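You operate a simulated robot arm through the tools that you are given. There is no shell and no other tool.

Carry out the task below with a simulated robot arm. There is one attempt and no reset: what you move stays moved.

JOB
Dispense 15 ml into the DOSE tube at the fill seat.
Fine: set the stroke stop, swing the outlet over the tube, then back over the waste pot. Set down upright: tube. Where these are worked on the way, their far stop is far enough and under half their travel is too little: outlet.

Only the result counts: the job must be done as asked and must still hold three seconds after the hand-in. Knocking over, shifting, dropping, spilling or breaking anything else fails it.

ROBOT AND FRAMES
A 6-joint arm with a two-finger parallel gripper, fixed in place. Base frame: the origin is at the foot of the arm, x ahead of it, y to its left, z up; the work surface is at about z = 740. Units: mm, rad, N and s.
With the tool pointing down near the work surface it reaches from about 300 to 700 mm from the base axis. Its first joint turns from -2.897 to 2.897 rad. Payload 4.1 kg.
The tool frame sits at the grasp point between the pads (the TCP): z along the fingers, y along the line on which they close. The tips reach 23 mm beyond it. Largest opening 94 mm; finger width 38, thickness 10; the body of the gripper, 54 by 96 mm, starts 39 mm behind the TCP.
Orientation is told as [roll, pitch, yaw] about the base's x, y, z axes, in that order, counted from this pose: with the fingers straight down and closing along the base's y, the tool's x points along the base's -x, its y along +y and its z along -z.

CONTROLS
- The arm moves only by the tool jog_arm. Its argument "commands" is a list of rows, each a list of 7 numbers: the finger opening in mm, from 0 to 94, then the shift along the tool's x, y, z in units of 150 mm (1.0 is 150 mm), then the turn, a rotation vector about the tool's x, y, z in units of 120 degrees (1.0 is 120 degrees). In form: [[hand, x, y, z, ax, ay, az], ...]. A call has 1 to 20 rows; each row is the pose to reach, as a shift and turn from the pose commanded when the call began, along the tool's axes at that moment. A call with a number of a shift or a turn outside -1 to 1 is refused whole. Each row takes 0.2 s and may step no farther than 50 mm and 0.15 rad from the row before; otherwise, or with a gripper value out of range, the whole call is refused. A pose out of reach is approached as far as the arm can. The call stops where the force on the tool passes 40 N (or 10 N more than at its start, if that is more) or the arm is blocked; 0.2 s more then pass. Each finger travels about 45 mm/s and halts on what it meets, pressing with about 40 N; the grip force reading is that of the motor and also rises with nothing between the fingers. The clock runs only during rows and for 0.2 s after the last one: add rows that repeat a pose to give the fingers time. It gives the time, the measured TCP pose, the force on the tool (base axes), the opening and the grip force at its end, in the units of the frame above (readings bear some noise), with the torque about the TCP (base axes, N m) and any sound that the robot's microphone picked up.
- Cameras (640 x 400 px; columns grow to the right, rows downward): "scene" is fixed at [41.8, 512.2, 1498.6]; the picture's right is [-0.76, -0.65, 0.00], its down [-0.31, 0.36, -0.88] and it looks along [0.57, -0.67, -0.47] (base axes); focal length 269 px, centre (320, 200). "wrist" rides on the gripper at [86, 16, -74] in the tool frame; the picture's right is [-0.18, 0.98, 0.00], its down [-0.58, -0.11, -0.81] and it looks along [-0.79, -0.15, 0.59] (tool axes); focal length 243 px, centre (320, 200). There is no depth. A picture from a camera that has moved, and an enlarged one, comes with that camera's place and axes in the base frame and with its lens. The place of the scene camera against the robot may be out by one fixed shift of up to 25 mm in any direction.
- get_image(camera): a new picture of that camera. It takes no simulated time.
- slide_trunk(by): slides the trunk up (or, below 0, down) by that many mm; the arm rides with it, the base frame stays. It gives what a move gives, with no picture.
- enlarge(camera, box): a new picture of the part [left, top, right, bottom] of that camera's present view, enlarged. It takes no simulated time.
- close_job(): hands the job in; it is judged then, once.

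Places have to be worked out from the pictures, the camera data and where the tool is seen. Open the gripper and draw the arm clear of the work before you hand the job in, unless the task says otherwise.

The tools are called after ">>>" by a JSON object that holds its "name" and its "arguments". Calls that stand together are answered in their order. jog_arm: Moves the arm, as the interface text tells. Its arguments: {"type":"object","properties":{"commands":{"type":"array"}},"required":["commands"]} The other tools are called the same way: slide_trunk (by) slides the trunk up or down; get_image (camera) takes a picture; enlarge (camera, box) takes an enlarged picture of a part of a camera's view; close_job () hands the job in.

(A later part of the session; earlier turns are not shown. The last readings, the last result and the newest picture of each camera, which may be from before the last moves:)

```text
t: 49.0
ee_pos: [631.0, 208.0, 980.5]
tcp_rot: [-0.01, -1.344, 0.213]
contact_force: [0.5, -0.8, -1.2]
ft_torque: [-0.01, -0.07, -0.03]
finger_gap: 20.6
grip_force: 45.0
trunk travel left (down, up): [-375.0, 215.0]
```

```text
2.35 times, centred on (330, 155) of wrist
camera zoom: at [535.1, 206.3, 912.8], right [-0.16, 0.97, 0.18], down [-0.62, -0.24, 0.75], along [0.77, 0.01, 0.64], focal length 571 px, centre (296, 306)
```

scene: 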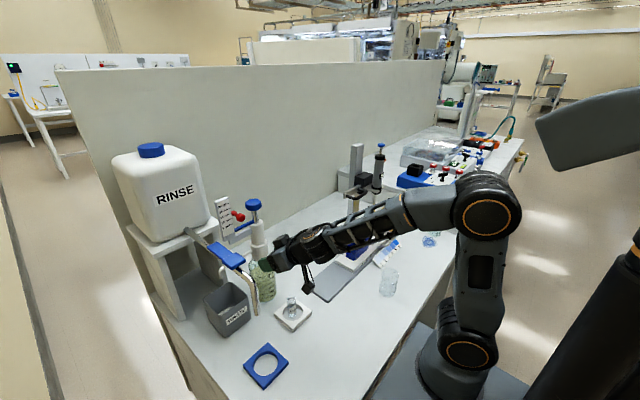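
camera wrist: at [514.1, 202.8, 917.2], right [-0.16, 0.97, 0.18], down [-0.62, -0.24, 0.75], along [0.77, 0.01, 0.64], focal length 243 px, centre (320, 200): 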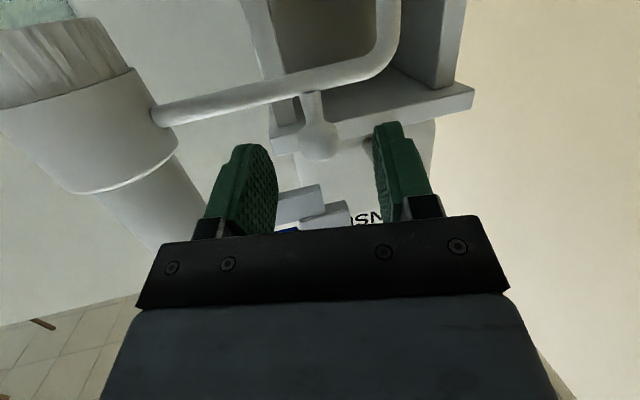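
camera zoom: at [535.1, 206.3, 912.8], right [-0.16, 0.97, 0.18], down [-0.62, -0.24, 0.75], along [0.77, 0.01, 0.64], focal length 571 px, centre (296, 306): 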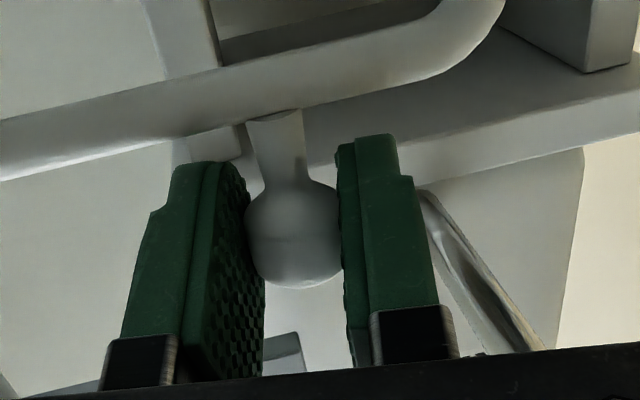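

The knob is gripped with a 20.6 mm gap. I'll swing it along a 99 mm arc about the dispenser axis (639.5, 111), from +y round to -x over the tube. The tool yaws by half the swing angle and the knob turns in the pads.

>>> {"name": "jog_arm", "arguments": {"commands": [[12, 0.0192, 0.0075, -0.0832, -0.0305, 0, -0.007], [12, 0.0385, 0.0038, -0.1669, -0.0609, 0, -0.0141], [12, 0.0577, -0.0111, -0.2497, -0.0914, 0, -0.0211], [12, 0.0762, -0.0372, -0.3301, -0.1218, 0, -0.0281], [12, 0.0762, -0.0372, -0.3301, -0.1218, 0, -0.0281]]}}

>>> {"name": "get_image", "arguments": {"camera": "wrist"}}

>>> {"name": "get_image", "arguments": {"camera": "scene"}}

```text
t: 49.5
ee_pos: [612.0, 205.3, 980.3]
tcp_rot: [0.022, -1.337, 0.232]
contact_force: [7.7, -35.1, -1.5]
ft_torque: [-0.4, -0.01, -0.38]
finger_gap: 20.7
grip_force: 44.7
out of reach, approached as far as the arm can: row 2
trunk travel left (down, up): [-375.0, 215.0]
stopped in row 2: the force on the tool passed its limit at 49 N (the readings are from after the stop); the commanded pose is now the measured one
```

```text
taken
camera wrist: at [517.0, 199.7, 913.6], right [-0.21, 0.96, 0.18], down [-0.6, -0.27, 0.75], along [0.77, 0.04, 0.63], focal length 243 px, centre (320, 200)
```

wrist: 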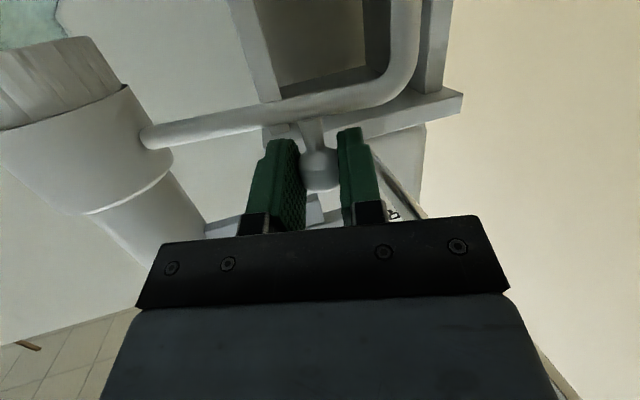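

```text
taken
```

scene: 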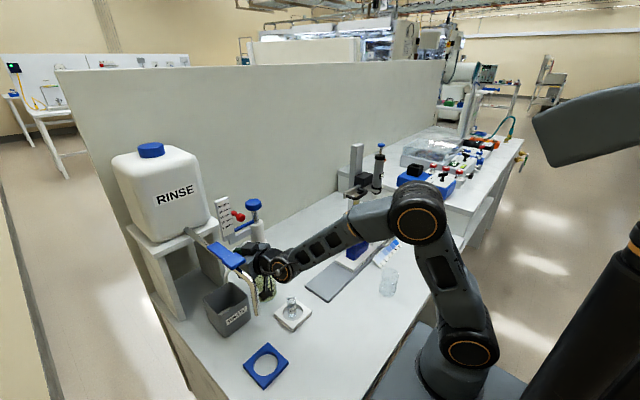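

The swing started, but the arm met a kinematic limit on the way back and the side force stopped it at 35–49 N. I'll zoom on the wrist joint to understand the arm's configuration before continuing.

>>> {"name": "enlarge", "arguments": {"camera": "scene", "box": [220, 180, 480, 340]}}

>>> {"name": "enlarge", "arguments": {"camera": "wrist", "box": [220, 70, 440, 240]}}

```text
2.46 times, centred on (350, 260) of scene
camera zoom: at [41.8, 512.2, 1498.6], right [-0.76, -0.65, 0.0], down [-0.31, 0.36, -0.88], along [0.57, -0.67, -0.47], focal length 663 px, centre (246, 52)
```

zoom: 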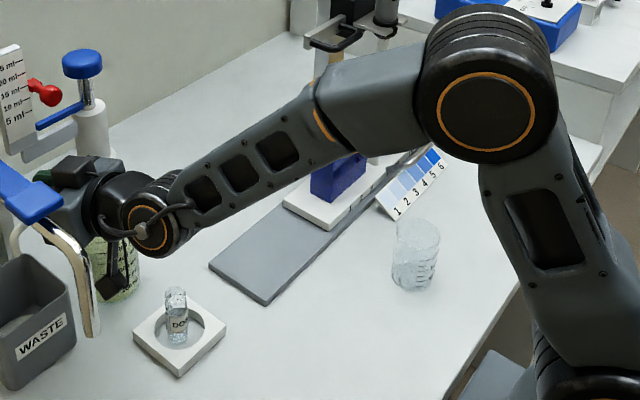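

```text
2.35 times, centred on (330, 155) of wrist
camera zoom: at [517.0, 199.7, 913.6], right [-0.21, 0.96, 0.18], down [-0.6, -0.27, 0.75], along [0.77, 0.04, 0.63], focal length 571 px, centre (296, 306)
```

zoom: 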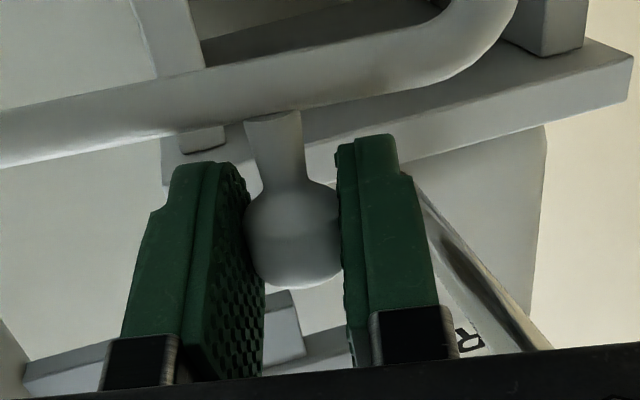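

The chrome rinse pipe runs close to the gripper's +y side. I'll look there carefully to be sure the side force isn't contact with the pipe or lever.

>>> {"name": "enlarge", "arguments": {"camera": "wrist", "box": [360, 150, 480, 250]}}

>>> {"name": "enlarge", "arguments": {"camera": "scene", "box": [205, 215, 275, 275]}}

>>> {"name": "enlarge", "arguments": {"camera": "wrist", "box": [440, 200, 640, 400]}}

```text
4.00 times, centred on (420, 200) of wrist
camera zoom: at [517.0, 199.7, 913.6], right [-0.21, 0.96, 0.18], down [-0.6, -0.27, 0.75], along [0.77, 0.04, 0.63], focal length 970 px, centre (-80, 200)
```

zoom: 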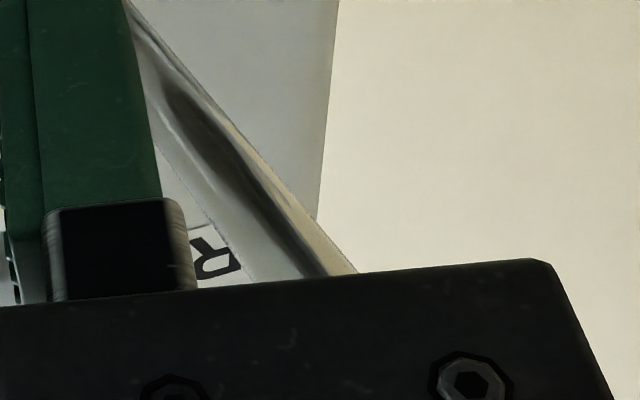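

```text
6.67 times, centred on (240, 245) of scene
camera zoom: at [41.8, 512.2, 1498.6], right [-0.76, -0.65, 0.0], down [-0.31, 0.36, -0.88], along [0.57, -0.67, -0.47], focal length 1795 px, centre (853, -100)
```

zoom: 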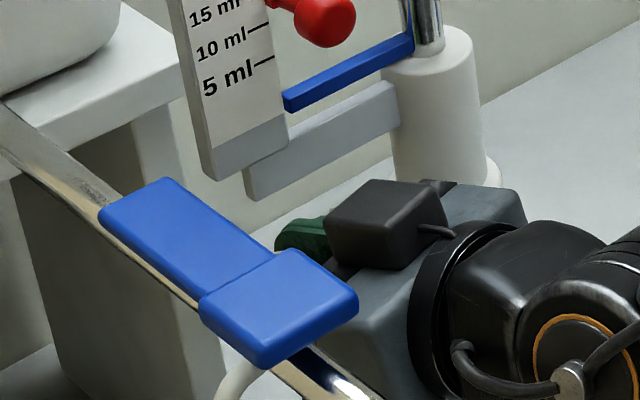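

```text
2.00 times, centred on (540, 300) of wrist
camera zoom: at [517.0, 199.7, 913.6], right [-0.21, 0.96, 0.18], down [-0.6, -0.27, 0.75], along [0.77, 0.04, 0.63], focal length 485 px, centre (-120, 0)
```

zoom: 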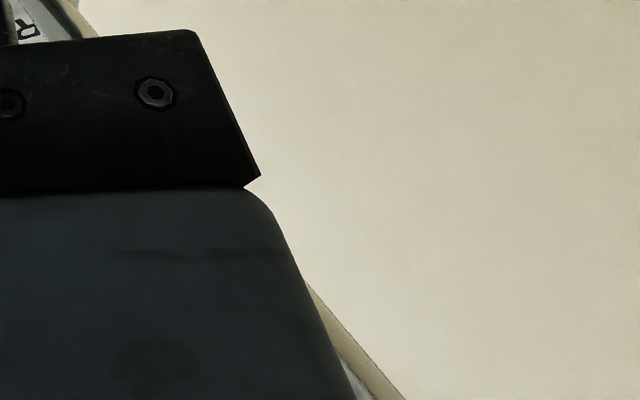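

There seems to be clearance to the lever and pipe. I'll open the gripper slightly to release the knob and see whether the force disappears, which would tell me if it came from the knob or from something else.

>>> {"name": "jog_arm", "arguments": {"commands": [[28, 0, 0, 0, 0, 0, 0], [34, 0, 0, 0, 0, 0, 0], [40, 0, 0, 0, 0, 0, 0], [40, 0, 0, 0, 0, 0, 0]]}}

>>> {"name": "enlarge", "arguments": {"camera": "wrist", "box": [220, 70, 440, 240]}}

```text
t: 50.5
ee_pos: [608.7, 214.0, 979.7]
tcp_rot: [-0.005, -1.34, 0.275]
contact_force: [-0.5, -0.5, -0.6]
ft_torque: [0.02, -0.05, 0.01]
finger_gap: 40.0
grip_force: 0.0
trunk travel left (down, up): [-375.0, 215.0]
```

```text
2.35 times, centred on (330, 155) of wrist
camera zoom: at [514.9, 206.7, 913.4], right [-0.22, 0.96, 0.18], down [-0.6, -0.28, 0.75], along [0.77, 0.06, 0.64], focal length 571 px, centre (296, 306)
```

zoom: 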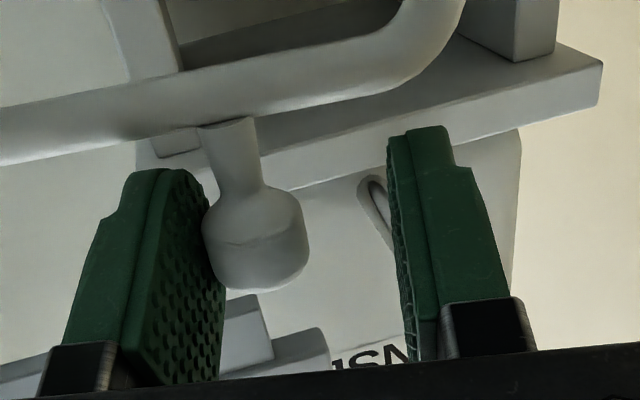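

With the knob released the force is zero and the arm sprang 8 mm in +y. So the side load came from the clipped arm pose, not from the spout. The wrist limit appears when the tool bends straight up relative to the forearm, so I'll regrip with a smaller azimuth (5°) and let it decrease during the swing.

>>> {"name": "jog_arm", "arguments": {"commands": [[54, 0, 0, 0, 0, 0, 0], [54, 0, -0.024, 0, 0.0426, 0, 0.0098], [54, -0.0035, -0.0487, 0, 0.0852, 0, 0.0197], [54, -0.0035, -0.0487, 0, 0.0852, 0, 0.0197]]}}

>>> {"name": "enlarge", "arguments": {"camera": "wrist", "box": [220, 70, 440, 240]}}

>>> {"name": "enlarge", "arguments": {"camera": "scene", "box": [205, 215, 275, 275]}}

```text
t: 51.5
ee_pos: [612.0, 206.8, 980.2]
tcp_rot: [-0.008, -1.34, 0.09]
contact_force: [0.7, -0.6, -0.6]
ft_torque: [-0.01, 0.03, 0.03]
finger_gap: 54.0
grip_force: 0.1
trunk travel left (down, up): [-375.0, 215.0]
```

```text
2.35 times, centred on (330, 155) of wrist
camera zoom: at [517.2, 216.4, 913.4], right [-0.04, 0.98, 0.18], down [-0.64, -0.16, 0.75], along [0.77, -0.08, 0.64], focal length 571 px, centre (296, 306)
```

zoom: 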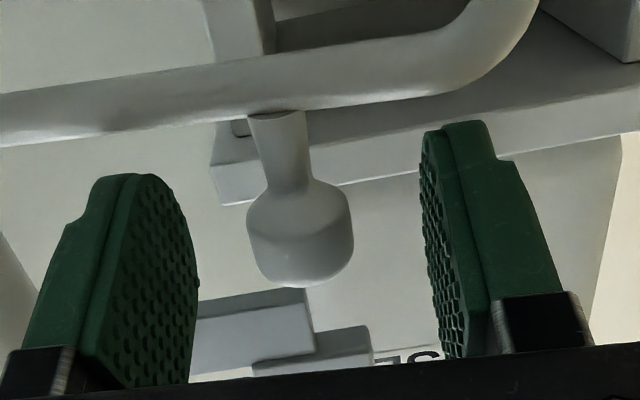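

```text
6.67 times, centred on (240, 245) of scene
camera zoom: at [41.8, 512.2, 1498.6], right [-0.76, -0.65, 0.0], down [-0.31, 0.36, -0.88], along [0.57, -0.67, -0.47], focal length 1795 px, centre (853, -100)
```

zoom: 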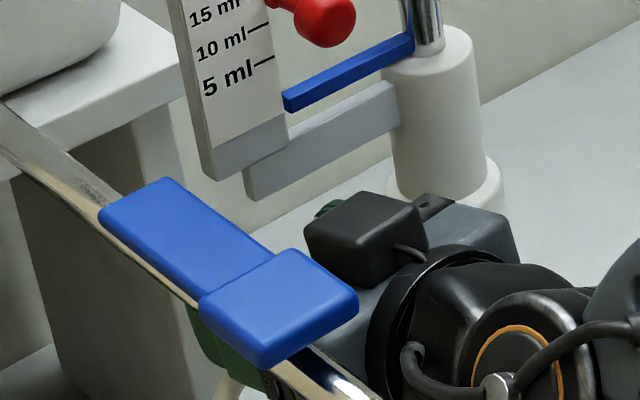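

The knob is centred again with azimuth 4.7° and no force. I'll close, then swing the first segment (to about 40°) with the azimuth slowly decreasing.

>>> {"name": "jog_arm", "arguments": {"commands": [[42, 0, 0, 0, 0, 0, 0], [28, 0, 0, 0, 0, 0, 0], [16, 0, 0, 0, 0, 0, 0], [12, 0, 0, 0, 0, 0, 0], [12, 0, 0, 0, 0, 0, 0], [12, 0.0115, -0.0062, -0.0488, 0.0065, 0, 0.0015], [12, 0.0243, -0.0179, -0.1035, 0.0142, 0, 0.0033], [12, 0.0368, -0.0345, -0.1568, 0.0215, 0, 0.005], [12, 0.0489, -0.0557, -0.2084, 0.0292, 0, 0.0069], [12, 0.0605, -0.0815, -0.2579, 0.0365, 0, 0.0086], [12, 0.0716, -0.1117, -0.305, 0.0442, 0, 0.0104], [12, 0.0716, -0.1117, -0.305, 0.0442, 0, 0.0104]]}}

>>> {"name": "get_image", "arguments": {"camera": "wrist"}}

>>> {"name": "enlarge", "arguments": {"camera": "scene", "box": [195, 205, 325, 325]}}

```text
t: 54.1
ee_pos: [563.9, 189.8, 979.8]
tcp_rot: [-0.022, -1.337, 0.011]
contact_force: [-16.4, 24.6, -2.2]
ft_torque: [0.08, 0.23, 0.53]
finger_gap: 20.7
grip_force: 44.4
trunk travel left (down, up): [-375.0, 215.0]
```

```text
taken
camera wrist: at [470.7, 207.5, 913.5], right [0.05, 0.98, 0.17], down [-0.65, -0.1, 0.75], along [0.76, -0.15, 0.64], focal length 243 px, centre (320, 200)
```

wrist: 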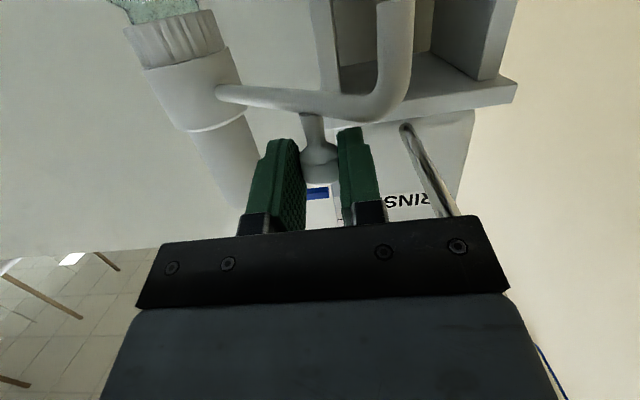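

```text
3.33 times, centred on (260, 265) of scene
camera zoom: at [41.8, 512.2, 1498.6], right [-0.76, -0.65, 0.0], down [-0.31, 0.36, -0.88], along [0.57, -0.67, -0.47], focal length 898 px, centre (520, -17)
```

zoom: 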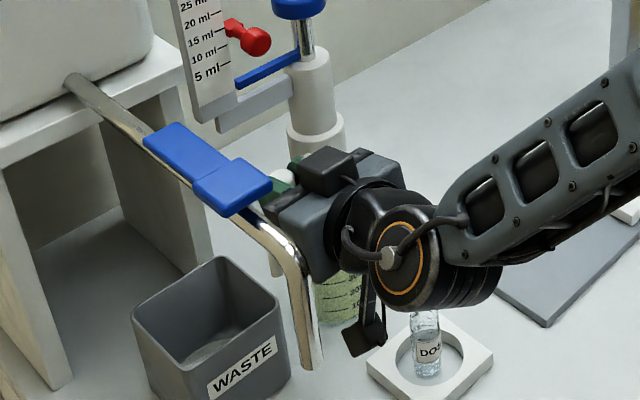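

The spout has followed to about 40° with no clipping. The 30 N radial load shows the true arc is about 3 mm outside my path, so I'll relieve it and continue with a corrected arc (pivot ≈ (635.5, 109.5), r ≈ 101) to about 66°.

>>> {"name": "jog_arm", "arguments": {"commands": [[12, 0.0035, 0.0185, -0.0145, 0, 0, 0], [12, 0.0035, 0.0185, -0.0145, 0, 0, 0], [12, 0.018, -0.0392, -0.0757, 0.0105, 0, 0.0025], [12, 0.0305, -0.1, -0.1279, 0.0211, 0, 0.005], [12, 0.041, -0.1668, -0.1723, 0.0316, 0, 0.0075], [12, 0.0496, -0.2387, -0.2083, 0.0422, 0, 0.01], [12, 0.0496, -0.2387, -0.2083, 0.0422, 0, 0.01]]}}

>>> {"name": "get_image", "arguments": {"camera": "wrist"}}

>>> {"name": "enlarge", "arguments": {"camera": "scene", "box": [195, 205, 325, 325]}}

```text
t: 55.7
ee_pos: [534.6, 150.1, 982.5]
tcp_rot: [-0.008, -1.341, -0.098]
contact_force: [-3.8, 1.5, -3.3]
ft_torque: [-0.01, 0.01, 0.12]
finger_gap: 20.7
grip_force: 45.2
trunk travel left (down, up): [-375.0, 215.0]
```

```text
taken
camera wrist: at [442.6, 176.2, 914.2], right [0.14, 0.97, 0.18], down [-0.66, -0.04, 0.75], along [0.74, -0.23, 0.64], focal length 243 px, centre (320, 200)
```

wrist: 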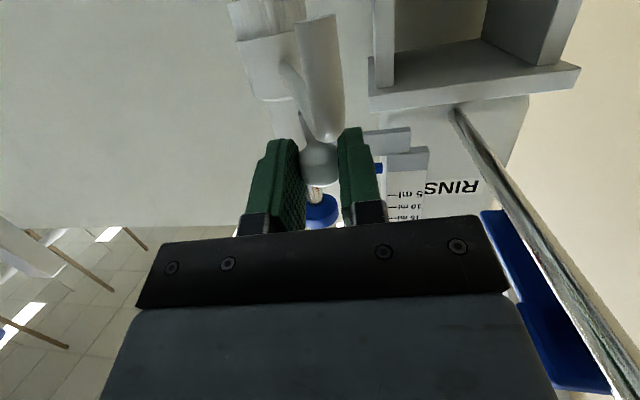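

```text
3.33 times, centred on (260, 265) of scene
camera zoom: at [41.8, 512.2, 1498.6], right [-0.76, -0.65, 0.0], down [-0.31, 0.36, -0.88], along [0.57, -0.67, -0.47], focal length 898 px, centre (520, -17)
```

zoom: 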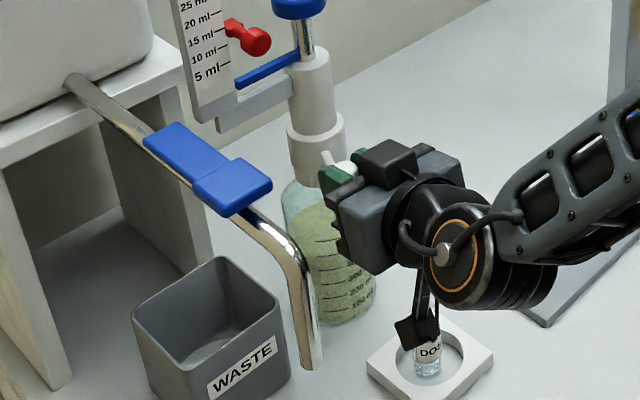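

The load is low and the spout is at about 66°. I'll continue to the far stop near 90° and feel for it.

>>> {"name": "jog_arm", "arguments": {"commands": [[12, 0.0046, -0.0782, -0.0197, 0.0101, 0, 0.0024], [12, 0.0071, -0.1581, -0.0302, 0.0203, 0, 0.0048], [12, 0.0073, -0.2273, -0.0313, 0.0284, 0, 0.0067], [12, 0.0066, -0.2739, -0.028, 0.0349, 0, 0.0082], [12, 0.0058, -0.2966, -0.0248, 0.0378, 0, 0.0089], [12, 0.0058, -0.2966, -0.0248, 0.0378, 0, 0.0089]]}}

>>> {"name": "get_image", "arguments": {"camera": "wrist"}}

>>> {"name": "enlarge", "arguments": {"camera": "scene", "box": [195, 205, 325, 325]}}

```text
t: 57.1
ee_pos: [523.8, 111.8, 981.0]
tcp_rot: [-0.02, -1.342, -0.158]
contact_force: [-4.1, 33.4, 3.4]
ft_torque: [0.36, 0.28, 0.95]
finger_gap: 20.8
grip_force: 44.6
trunk travel left (down, up): [-375.0, 215.0]
```

```text
taken
camera wrist: at [435.2, 145.0, 914.3], right [0.22, 0.96, 0.17], down [-0.66, 0.01, 0.75], along [0.72, -0.28, 0.64], focal length 243 px, centre (320, 200)
```

wrist: 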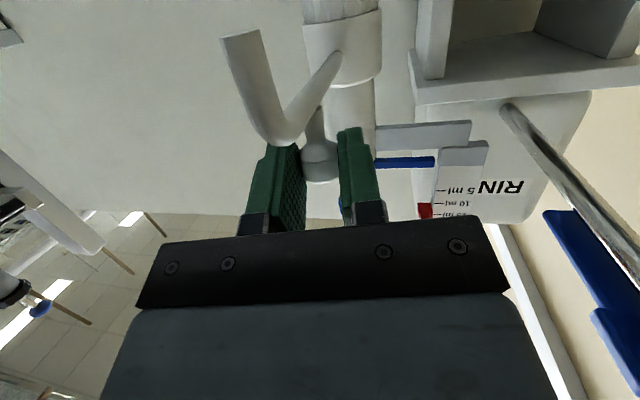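

```text
3.33 times, centred on (260, 265) of scene
camera zoom: at [41.8, 512.2, 1498.6], right [-0.76, -0.65, 0.0], down [-0.31, 0.36, -0.88], along [0.57, -0.67, -0.47], focal length 898 px, centre (520, -17)
```

zoom: 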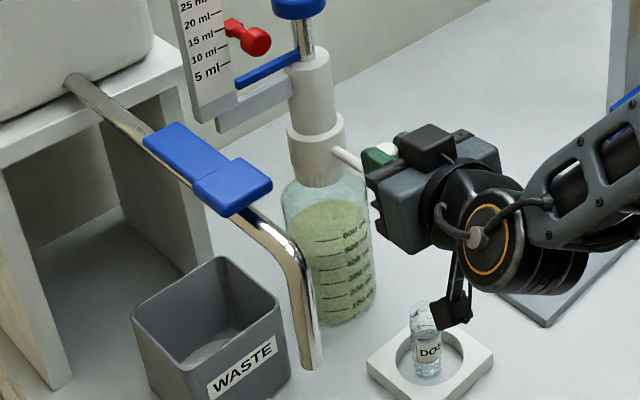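

The far stop is reached: 33 N resisting at the knob, about (533, 110). The spout tip works out at about (499, 110, 919), right over the tube at (501, 111). I'll relax the press, open, and back straight out.

>>> {"name": "jog_arm", "arguments": {"commands": [[12, 0.001, 0.023, -0.004, 0, 0, 0], [20, 0.001, 0.023, -0.004, 0, 0, 0], [34, 0.001, 0.023, -0.004, 0, 0, 0], [46, 0.001, 0.023, -0.004, 0, 0, 0], [54, 0.001, 0.023, -0.004, 0, 0, 0], [54, 0, 0.023, -0.08, 0, 0, 0], [54, 0, 0.023, -0.25, 0, 0, 0], [54, 0, 0.023, -0.45, 0, 0, 0], [54, 0, 0.023, -0.65, 0, 0, 0], [54, 0, 0.023, -0.65, 0, 0, 0]]}}

>>> {"name": "get_image", "arguments": {"camera": "wrist"}}

>>> {"name": "get_image", "arguments": {"camera": "scene"}}

```text
t: 59.3
ee_pos: [433.0, 128.8, 1002.4]
tcp_rot: [-0.008, -1.339, -0.176]
contact_force: [0.1, -0.2, 0.4]
ft_torque: [0.02, 0.0, 0.0]
finger_gap: 54.1
grip_force: 0.1
trunk travel left (down, up): [-375.0, 215.0]
```

```text
taken
camera wrist: at [343.4, 162.3, 935.2], right [0.22, 0.96, 0.18], down [-0.66, 0.01, 0.75], along [0.72, -0.28, 0.64], focal length 243 px, centre (320, 200)
```

wrist: 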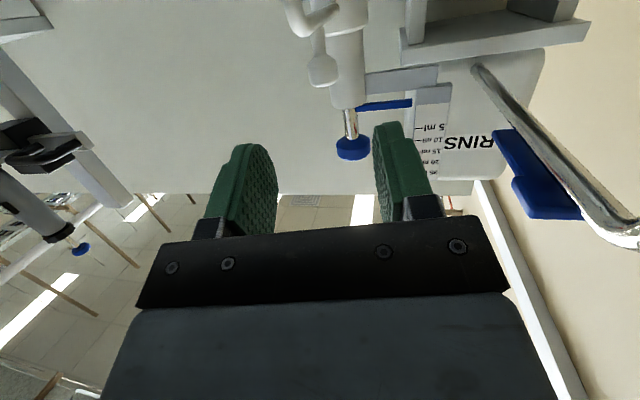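

```text
taken
```

scene: 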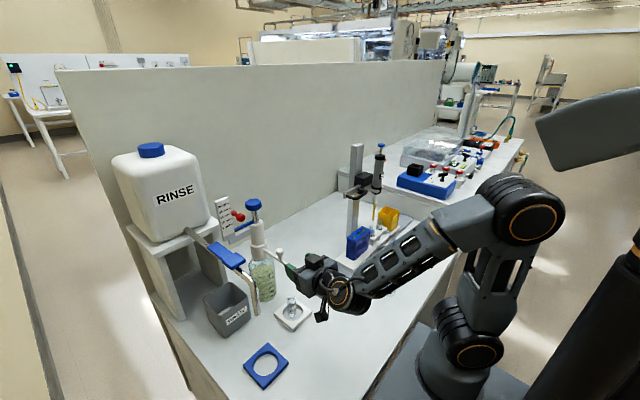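

I've backed clear. I'll check the outlet's alignment over the tube.

>>> {"name": "enlarge", "arguments": {"camera": "scene", "box": [245, 235, 335, 335]}}

>>> {"name": "enlarge", "arguments": {"camera": "wrist", "box": [270, 0, 400, 110]}}

```text
4.00 times, centred on (290, 285) of scene
camera zoom: at [41.8, 512.2, 1498.6], right [-0.76, -0.65, 0.0], down [-0.31, 0.36, -0.88], along [0.57, -0.67, -0.47], focal length 1077 px, centre (440, -140)
```

zoom: 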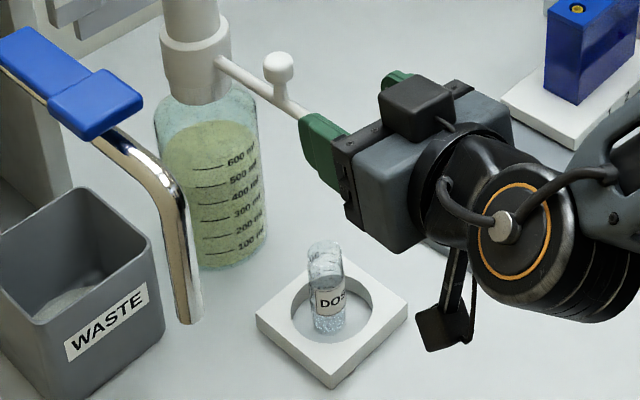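

```text
3.64 times, centred on (335, 55) of wrist
camera zoom: at [343.4, 162.3, 935.2], right [0.22, 0.96, 0.18], down [-0.66, 0.01, 0.75], along [0.72, -0.28, 0.64], focal length 882 px, centre (266, 727)
```

zoom: 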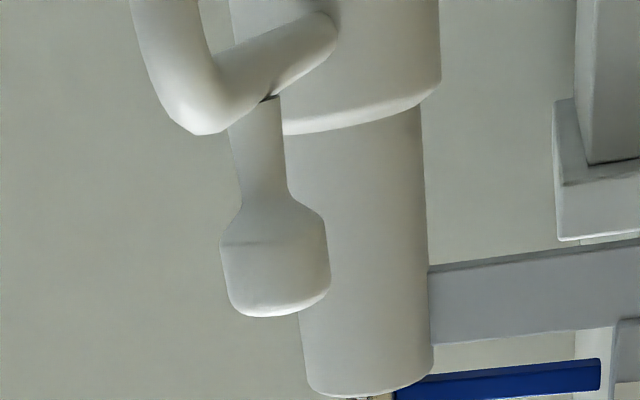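

The gripper hides the outlet in that view. I'll raise the arm and turn the tool back to vertical for a clear look at the outlet and tube.

>>> {"name": "jog_arm", "arguments": {"commands": [[54, -0.08, 0, -0.02, 0, 0.03, 0], [54, -0.16, 0, -0.04, 0, 0.09, 0], [54, -0.24, 0, -0.06, 0, 0.15, 0], [54, -0.32, 0, -0.08, 0, 0.21, 0], [54, -0.39, 0, -0.09, 0, 0.27, 0], [54, -0.39, 0, -0.09, 0, 0.33, 0], [54, -0.39, 0, -0.09, 0, 0.39, 0], [54, -0.39, 0, -0.09, 0, 0.45, 0], [54, -0.39, 0, -0.09, 0, 0.51, 0], [54, -0.39, 0, -0.09, 0, 0.57, 0], [54, -0.39, 0, -0.09, 0, 0.63, 0], [54, -0.39, 0, -0.09, 0, 0.6395, 0], [54, -0.39, 0, -0.09, 0, 0.6395, 0]]}}

>>> {"name": "get_image", "arguments": {"camera": "wrist"}}

>>> {"name": "enlarge", "arguments": {"camera": "scene", "box": [245, 235, 335, 335]}}

```text
t: 62.1
ee_pos: [433.1, 127.8, 1063.4]
tcp_rot: [-0.002, 0.0, -0.185]
contact_force: [0.4, -0.2, 0.3]
ft_torque: [0.01, -0.04, -0.01]
finger_gap: 53.8
grip_force: 0.0
trunk travel left (down, up): [-375.0, 215.0]
```

```text
taken
camera wrist: at [349.8, 161.2, 1137.8], right [0.36, 0.93, 0.0], down [0.55, -0.21, 0.81], along [0.75, -0.29, -0.59], focal length 243 px, centre (320, 200)
```

wrist: 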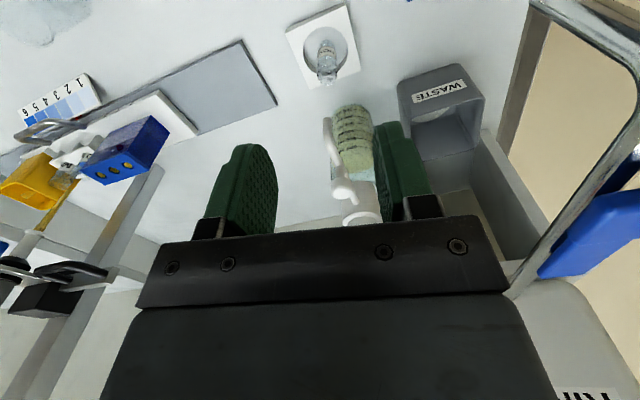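

```text
4.00 times, centred on (290, 285) of scene
camera zoom: at [41.8, 512.2, 1498.6], right [-0.76, -0.65, 0.0], down [-0.31, 0.36, -0.88], along [0.57, -0.67, -0.47], focal length 1077 px, centre (440, -140)
```

zoom: 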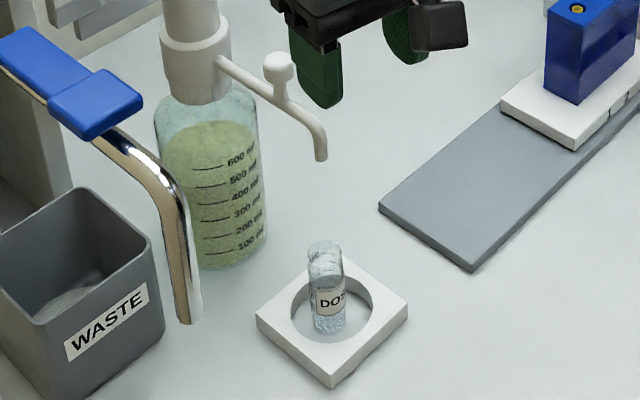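

The outlet hangs over the tube. I'll zoom from both cameras to measure how centred it is over the mouth.

>>> {"name": "enlarge", "arguments": {"camera": "wrist", "box": [280, 20, 380, 140]}}

>>> {"name": "enlarge", "arguments": {"camera": "scene", "box": [275, 265, 315, 310]}}

```text
3.33 times, centred on (330, 80) of wrist
camera zoom: at [349.8, 161.2, 1137.8], right [0.36, 0.93, 0.0], down [0.55, -0.21, 0.81], along [0.75, -0.29, -0.59], focal length 809 px, centre (287, 600)
```

zoom: 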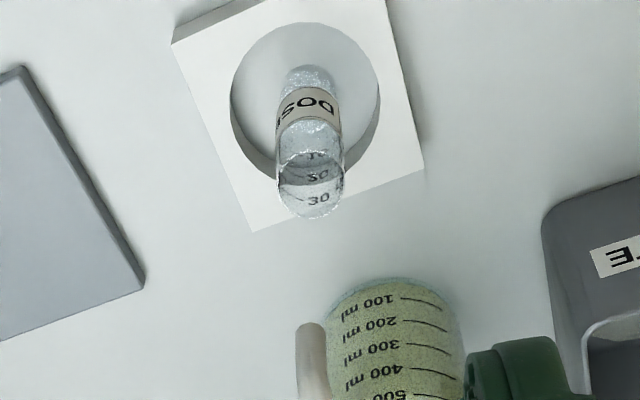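

```text
8.89 times, centred on (295, 288) of scene
camera zoom: at [41.8, 512.2, 1498.6], right [-0.76, -0.65, 0.0], down [-0.31, 0.36, -0.88], along [0.57, -0.67, -0.47], focal length 2394 px, centre (542, -578)
```

zoom: 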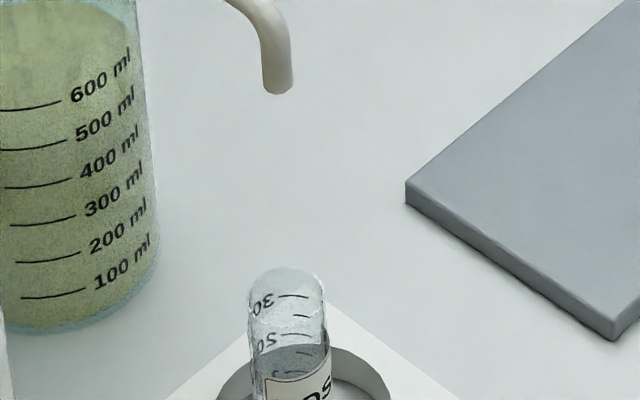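

From both views the outlet is within about 1–2 mm of the tube mouth's centre, at (498, 112) versus (499, 113). Next is the plunger, so I'll raise the trunk again to reach its knob from above.

>>> {"name": "slide_trunk", "arguments": {"by": 200}}

```text
t: 64.2
ee_pos: [432.9, 127.7, 1262.7]
tcp_rot: [-0.002, -0.002, -0.183]
contact_force: [0.7, -1.2, 0.0]
ft_torque: [0.01, 0.02, -0.02]
finger_gap: 53.9
grip_force: 0.0
trunk travel left (down, up): [-575.0, 15.0]
```

The trunk is up. I'll move over toward the plunger knob with yaw 0 and the gripper opened to 70 mm for a look.

>>> {"name": "jog_arm", "arguments": {"commands": [[70, -0.213, 0.012, 0.037, 0, 0, -0.022], [70, -0.427, 0.023, 0.074, 0, 0, -0.044], [70, -0.64, 0.035, 0.11, 0, 0, -0.066], [70, -0.853, 0.046, 0.147, 0, 0, -0.0883], [70, -0.853, 0.046, 0.147, 0, 0, -0.0883]]}}

>>> {"name": "get_image", "arguments": {"camera": "wrist"}}

>>> {"name": "enlarge", "arguments": {"camera": "wrist", "box": [250, 60, 420, 220]}}

```text
t: 65.5
ee_pos: [558.9, 112.1, 1241.5]
tcp_rot: [-0.001, 0.0, 0.003]
contact_force: [0.3, -0.5, -1.3]
ft_torque: [-0.02, 0.0, 0.04]
finger_gap: 69.9
grip_force: 0.1
trunk travel left (down, up): [-575.0, 15.0]
```

```text
taken
camera wrist: at [471.3, 130.2, 1316.5], right [0.18, 0.98, 0.0], down [0.58, -0.11, 0.81], along [0.79, -0.15, -0.59], focal length 243 px, centre (320, 200)
```

wrist: 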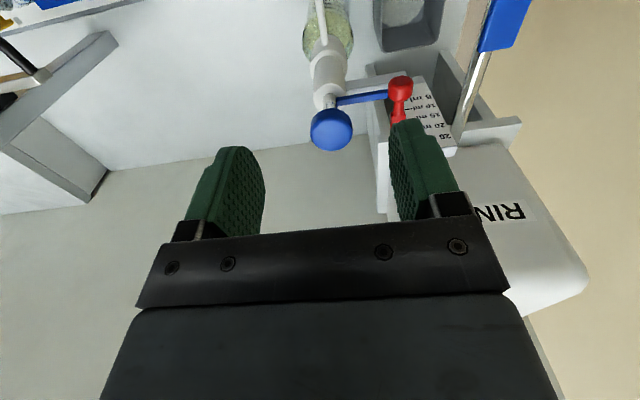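

```text
2.50 times, centred on (335, 140) of wrist
camera zoom: at [471.3, 130.2, 1316.5], right [0.18, 0.98, 0.0], down [0.58, -0.11, 0.81], along [0.79, -0.15, -0.59], focal length 606 px, centre (282, 350)
```

zoom: 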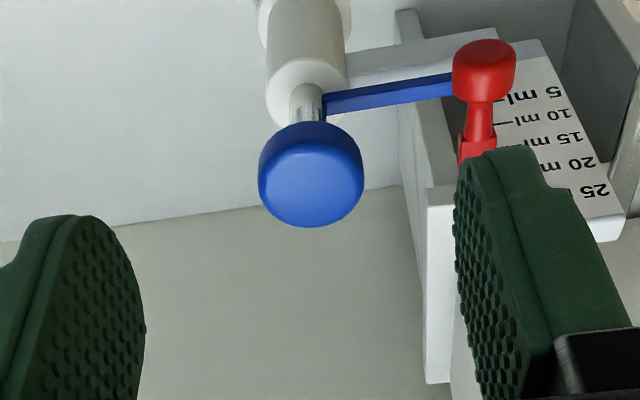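

The knob centre is about (79.5, -1.7) mm from the TCP, at roughly (638, 112), and 45 mm across. I'll move over it and lower to just above before straddling.

>>> {"name": "jog_arm", "arguments": {"commands": [[64, -0.177, -0.004, 0, 0, 0, 0], [64, -0.353, -0.008, 0, 0, 0, 0], [64, -0.53, -0.011, 0, 0, 0, 0], [64, -0.53, -0.011, 0.3, 0, 0, 0], [64, -0.53, -0.011, 0.6, 0, 0, 0], [64, -0.53, -0.011, 0.6, 0, 0, 0]]}}

>>> {"name": "get_image", "arguments": {"camera": "wrist"}}

>>> {"name": "enlarge", "arguments": {"camera": "scene", "box": [205, 165, 305, 245]}}

```text
t: 66.8
ee_pos: [639.2, 110.6, 1151.2]
tcp_rot: [-0.001, -0.001, 0.002]
contact_force: [0.1, -0.1, 0.0]
ft_torque: [0.02, 0.04, 0.02]
finger_gap: 64.0
grip_force: 0.2
trunk travel left (down, up): [-575.0, 15.0]
```

```text
taken
camera wrist: at [550.8, 127.2, 1226.6], right [0.18, 0.98, 0.0], down [0.58, -0.11, 0.81], along [0.79, -0.15, -0.59], focal length 243 px, centre (320, 200)
```

wrist: 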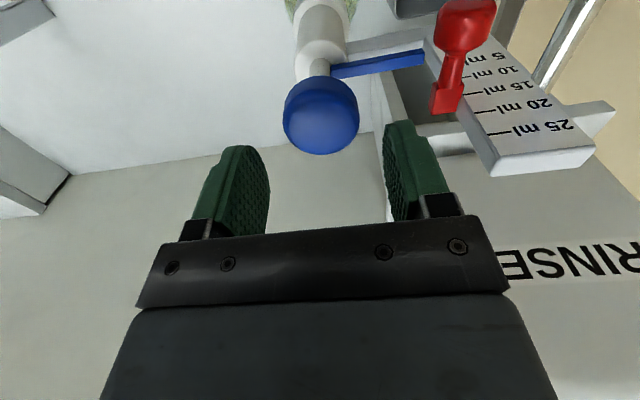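

```text
5.00 times, centred on (255, 205) of scene
camera zoom: at [41.8, 512.2, 1498.6], right [-0.76, -0.65, 0.0], down [-0.31, 0.36, -0.88], along [0.57, -0.67, -0.47], focal length 1346 px, centre (645, 175)
```

zoom: 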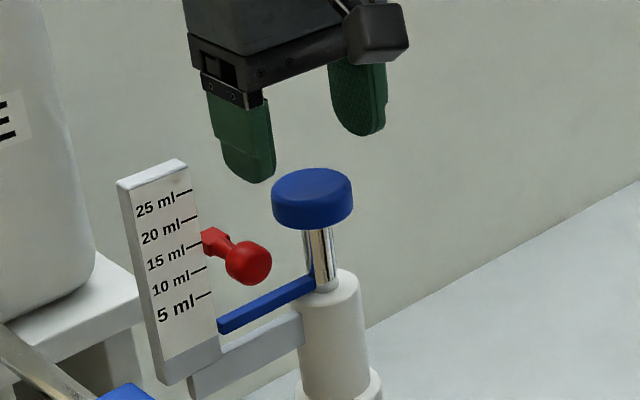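

The knob is centred under the gripper to within 2 mm. I'll descend to z≈1103 and grip it.

>>> {"name": "jog_arm", "arguments": {"commands": [[64, 0, 0.005, 0.1, 0, 0, 0], [64, 0, 0.005, 0.2, 0, 0, 0], [64, 0, 0.005, 0.318, 0, 0, 0], [64, 0, 0.005, 0.318, 0, 0, 0], [54, 0, 0.005, 0.318, 0, 0, 0], [46, 0, 0.005, 0.318, 0, 0, 0], [40, 0, 0.005, 0.318, 0, 0, 0], [36, 0, 0.005, 0.318, 0, 0, 0], [36, 0, 0.005, 0.318, 0, 0, 0]]}}

>>> {"name": "get_image", "arguments": {"camera": "wrist"}}

>>> {"name": "enlarge", "arguments": {"camera": "scene", "box": [205, 165, 305, 245]}}

```text
t: 68.8
ee_pos: [637.6, 109.8, 1103.7]
tcp_rot: [-0.001, 0.0, 0.002]
contact_force: [0.3, 3.6, -1.1]
ft_torque: [0.04, -0.04, 0.09]
finger_gap: 45.3
grip_force: 45.5
trunk travel left (down, up): [-575.0, 15.0]
```

```text
taken
camera wrist: at [550.3, 127.4, 1178.7], right [0.18, 0.98, 0.0], down [0.58, -0.11, 0.81], along [0.79, -0.15, -0.59], focal length 243 px, centre (320, 200)
```

wrist: 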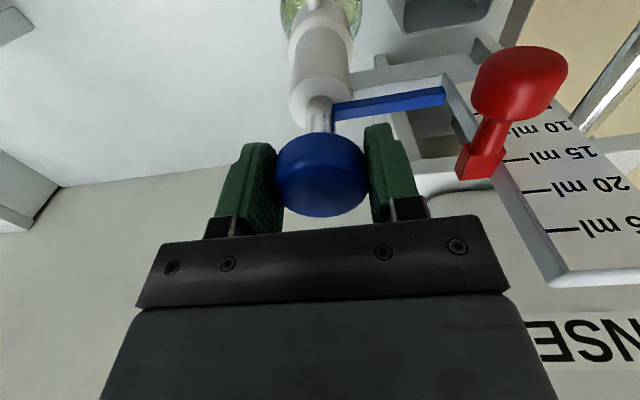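

```text
5.00 times, centred on (255, 205) of scene
camera zoom: at [41.8, 512.2, 1498.6], right [-0.76, -0.65, 0.0], down [-0.31, 0.36, -0.88], along [0.57, -0.67, -0.47], focal length 1346 px, centre (645, 175)
```

zoom: 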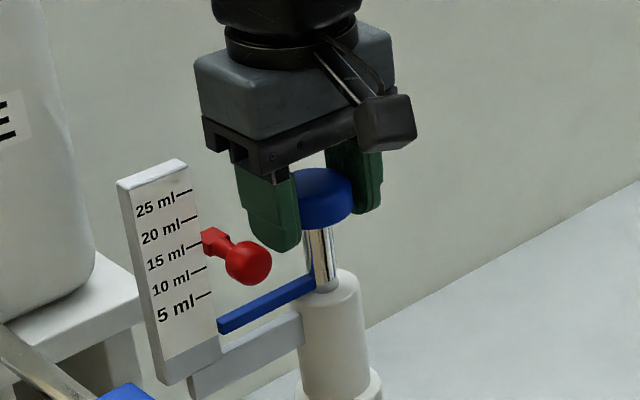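

The plunger knob is gripped, with a 45.3 mm gap. I'll lift 40 mm first, watching the force, with the expected full stroke at about 47.5 mm.

>>> {"name": "jog_arm", "arguments": {"commands": [[36, 0, 0, -0.02, 0, 0, 0], [36, 0, 0, -0.05, 0, 0, 0], [36, 0, 0, -0.085, 0, 0, 0], [36, 0, 0, -0.12, 0, 0, 0], [36, 0, 0, -0.155, 0, 0, 0], [36, 0, 0, -0.19, 0, 0, 0], [36, 0, 0, -0.225, 0, 0, 0], [36, 0, 0, -0.255, 0, 0, 0], [36, 0, 0, -0.255, 0, 0, 0]]}}

>>> {"name": "enlarge", "arguments": {"camera": "scene", "box": [205, 165, 305, 245]}}

>>> {"name": "enlarge", "arguments": {"camera": "scene", "box": [265, 250, 335, 320]}}

```text
t: 70.8
ee_pos: [637.8, 109.2, 1142.0]
tcp_rot: [-0.001, -0.001, -0.002]
contact_force: [-13.6, -4.6, -2.7]
ft_torque: [-0.24, 1.18, -0.03]
finger_gap: 45.4
grip_force: 44.6
trunk travel left (down, up): [-575.0, 15.0]
```

```text
5.00 times, centred on (255, 205) of scene
camera zoom: at [41.8, 512.2, 1498.6], right [-0.76, -0.65, 0.0], down [-0.31, 0.36, -0.88], along [0.57, -0.67, -0.47], focal length 1346 px, centre (645, 175)
```

zoom: 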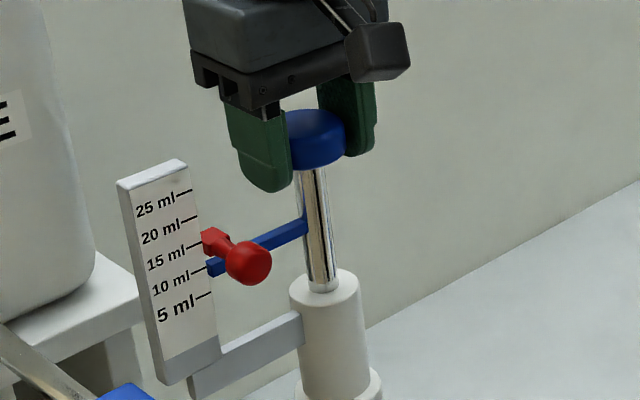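

```text
5.71 times, centred on (300, 285) of scene
camera zoom: at [41.8, 512.2, 1498.6], right [-0.76, -0.65, 0.0], down [-0.31, 0.36, -0.88], along [0.57, -0.67, -0.47], focal length 1539 px, centre (434, -286)
```

zoom: 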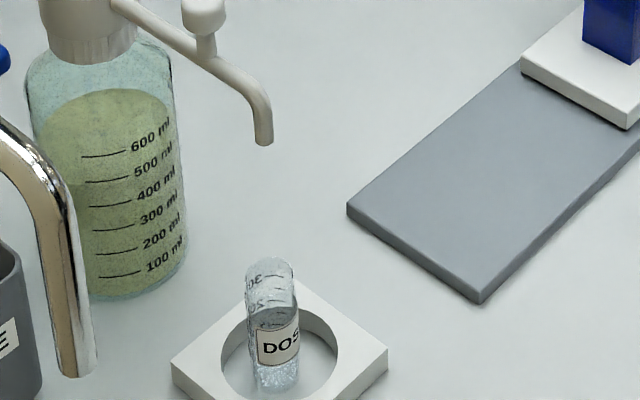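

The plunger has risen 38 mm and the blue arm is just below the red stop. I'll lift on in 1.5 mm steps until it meets the stop.

>>> {"name": "jog_arm", "arguments": {"commands": [[36, 0, 0, -0.01, 0, 0, 0], [36, 0, 0, -0.02, 0, 0, 0], [36, 0, 0, -0.03, 0, 0, 0], [36, 0, 0, -0.04, 0, 0, 0], [36, 0, 0, -0.05, 0, 0, 0], [36, 0, 0, -0.06, 0, 0, 0], [36, 0, 0, -0.07, 0, 0, 0], [36, 0, 0, -0.08, 0, 0, 0], [36, 0, 0, -0.09, 0, 0, 0]]}}

>>> {"name": "enlarge", "arguments": {"camera": "scene", "box": [210, 180, 270, 235]}}

>>> {"name": "enlarge", "arguments": {"camera": "wrist", "box": [300, 40, 600, 240]}}

```text
t: 72.8
ee_pos: [638.1, 111.0, 1152.2]
tcp_rot: [-0.003, 0.007, 0.003]
contact_force: [-21.4, -7.4, -29.5]
ft_torque: [0.06, -0.41, 0.12]
finger_gap: 45.3
grip_force: 44.6
trunk travel left (down, up): [-575.0, 15.0]
```

```text
7.27 times, centred on (240, 208) of scene
camera zoom: at [41.8, 512.2, 1498.6], right [-0.76, -0.65, 0.0], down [-0.31, 0.36, -0.88], along [0.57, -0.67, -0.47], focal length 1958 px, centre (902, 146)
```

zoom: 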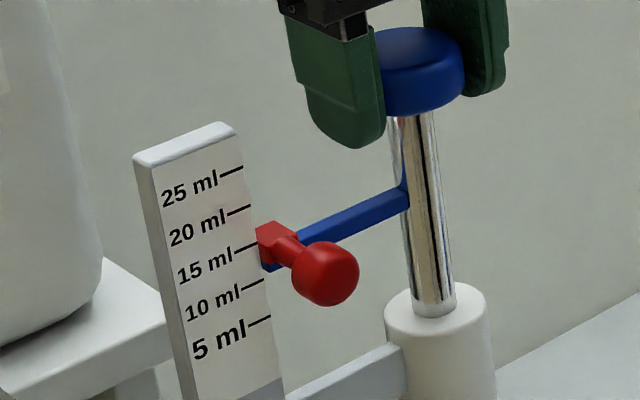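

```text
2.00 times, centred on (450, 140) of wrist
camera zoom: at [551.2, 127.6, 1227.5], right [0.18, 0.98, 0.0], down [0.59, -0.11, 0.8], along [0.79, -0.15, -0.6], focal length 485 px, centre (60, 320)
```

zoom: 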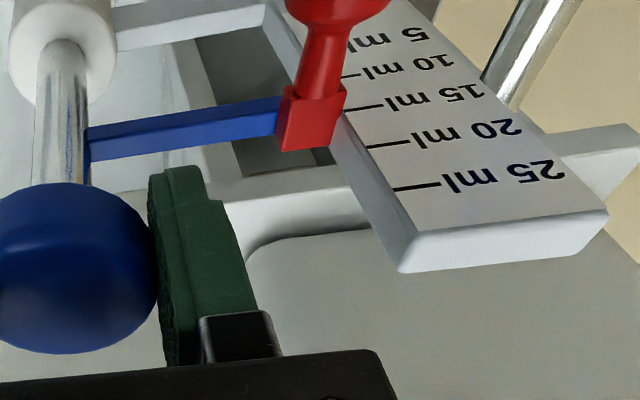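

The plunger is against the stop: -29.5 N, with a measured lift of about 48.5 mm, which is roughly 15.2 ml. The red stop hasn't moved. I'll ease the pull, wait a second, then press the plunger down steadily to the bottom.

>>> {"name": "jog_arm", "arguments": {"commands": [[36, 0, 0, 0.012, 0, 0, 0], [36, 0, 0, 0.018, 0, 0, 0], [36, 0, 0, 0.018, 0, 0, 0], [36, 0, 0, 0.018, 0, 0, 0], [36, 0, 0, 0.018, 0, 0, 0], [36, 0, 0, 0.04, 0, 0, 0], [36, 0, 0, 0.065, 0, 0, 0], [36, 0, 0, 0.09, 0, 0, 0], [36, 0, 0, 0.115, 0, 0, 0], [36, 0, 0, 0.14, 0, 0, 0], [36, 0, 0, 0.165, 0, 0, 0], [36, 0, 0, 0.19, 0, 0, 0], [36, 0, 0, 0.215, 0, 0, 0], [36, 0, 0, 0.24, 0, 0, 0], [36, 0, 0, 0.265, 0, 0, 0], [36, 0, 0, 0.29, 0, 0, 0], [36, 0, 0, 0.315, 0, 0, 0], [36, 0, 0, 0.335, 0, 0, 0], [36, 0, 0, 0.35, 0, 0, 0], [36, 0, 0, 0.36, 0, 0, 0]]}}

>>> {"name": "enlarge", "arguments": {"camera": "scene", "box": [205, 165, 305, 245]}}

>>> {"name": "enlarge", "arguments": {"camera": "scene", "box": [265, 250, 335, 320]}}

```text
t: 77.0
ee_pos: [638.8, 109.8, 1105.2]
tcp_rot: [0.0, -0.005, 0.003]
contact_force: [-5.4, -3.7, 15.0]
ft_torque: [-0.04, 1.19, -0.01]
finger_gap: 45.3
grip_force: 45.4
trunk travel left (down, up): [-575.0, 15.0]
```

```text
5.00 times, centred on (255, 205) of scene
camera zoom: at [41.8, 512.2, 1498.6], right [-0.76, -0.65, 0.0], down [-0.31, 0.36, -0.88], along [0.57, -0.67, -0.47], focal length 1346 px, centre (645, 175)
```

zoom: 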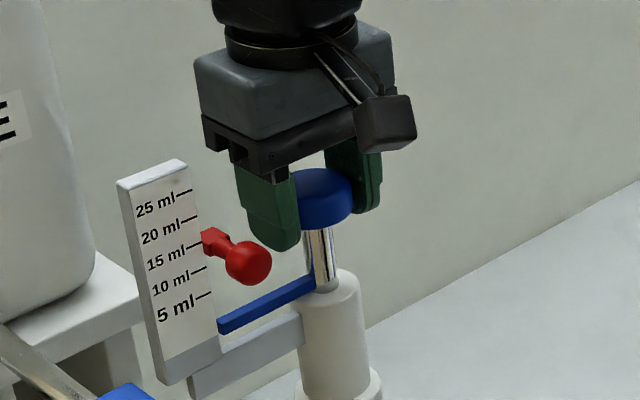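

```text
5.71 times, centred on (300, 285) of scene
camera zoom: at [41.8, 512.2, 1498.6], right [-0.76, -0.65, 0.0], down [-0.31, 0.36, -0.88], along [0.57, -0.67, -0.47], focal length 1539 px, centre (434, -286)
```

zoom: 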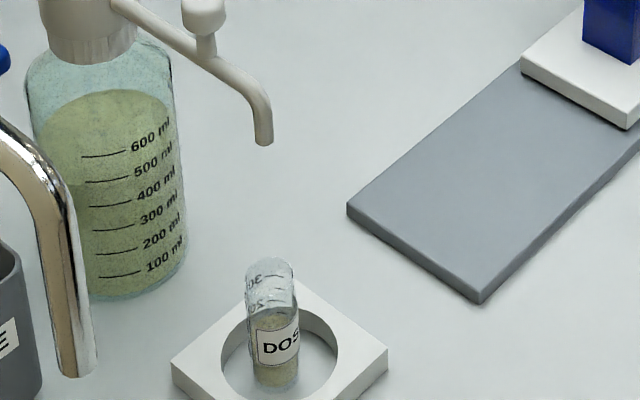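

Liquid is now in the tube, and the plunger is pressing against its bottom at 15 N. I'll press slightly more to confirm it's fully down and read the tube level.

>>> {"name": "jog_arm", "arguments": {"commands": [[36, 0, 0, 0.006, 0, 0, 0], [36, 0, 0, 0.01, 0, 0, 0], [36, 0, 0, 0.01, 0, 0, 0]]}}

>>> {"name": "enlarge", "arguments": {"camera": "scene", "box": [280, 275, 310, 305]}}

>>> {"name": "enlarge", "arguments": {"camera": "scene", "box": [210, 190, 270, 235]}}

```text
t: 77.8
ee_pos: [638.5, 109.6, 1103.8]
tcp_rot: [0.0, -0.01, 0.002]
contact_force: [3.5, -1.2, 35.0]
ft_torque: [0.0, 0.22, 0.01]
finger_gap: 44.8
grip_force: 44.6
trunk travel left (down, up): [-575.0, 15.0]
```

```text
13.33 times, centred on (295, 290) of scene
camera zoom: at [41.8, 512.2, 1498.6], right [-0.76, -0.65, 0.0], down [-0.31, 0.36, -0.88], along [0.57, -0.67, -0.47], focal length 3590 px, centre (653, -1000)
```

zoom: 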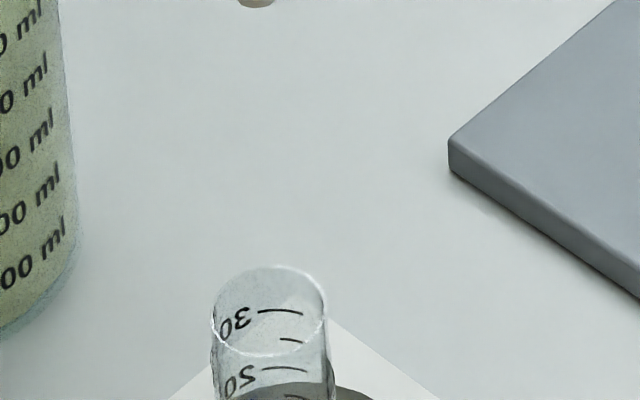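

```text
8.89 times, centred on (240, 212) of scene
camera zoom: at [41.8, 512.2, 1498.6], right [-0.76, -0.65, 0.0], down [-0.31, 0.36, -0.88], along [0.57, -0.67, -0.47], focal length 2394 px, centre (1031, 89)
```

zoom: 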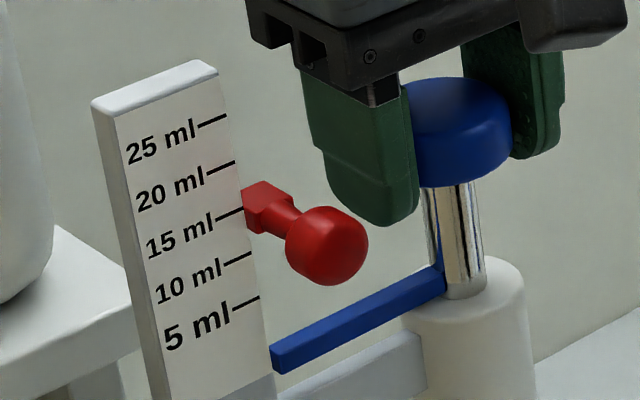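

The plunger is fully down, since the force rose to 35 N with no further travel. I'll read the tube's liquid level.

>>> {"name": "enlarge", "arguments": {"camera": "scene", "box": [280, 292, 310, 322]}}

```text
13.33 times, centred on (295, 307) of scene
camera zoom: at [41.8, 512.2, 1498.6], right [-0.76, -0.65, 0.0], down [-0.31, 0.36, -0.88], along [0.57, -0.67, -0.47], focal length 3590 px, centre (653, -1227)
```

zoom: 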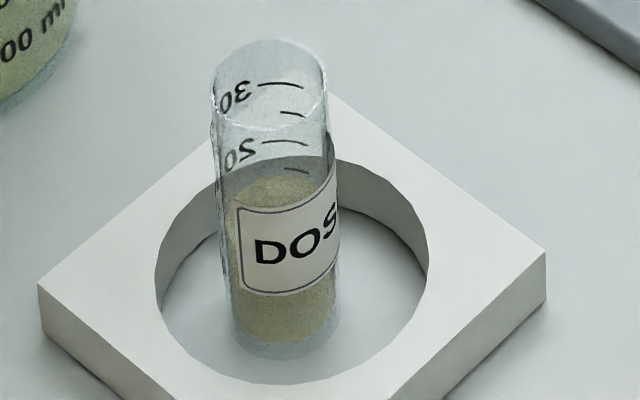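

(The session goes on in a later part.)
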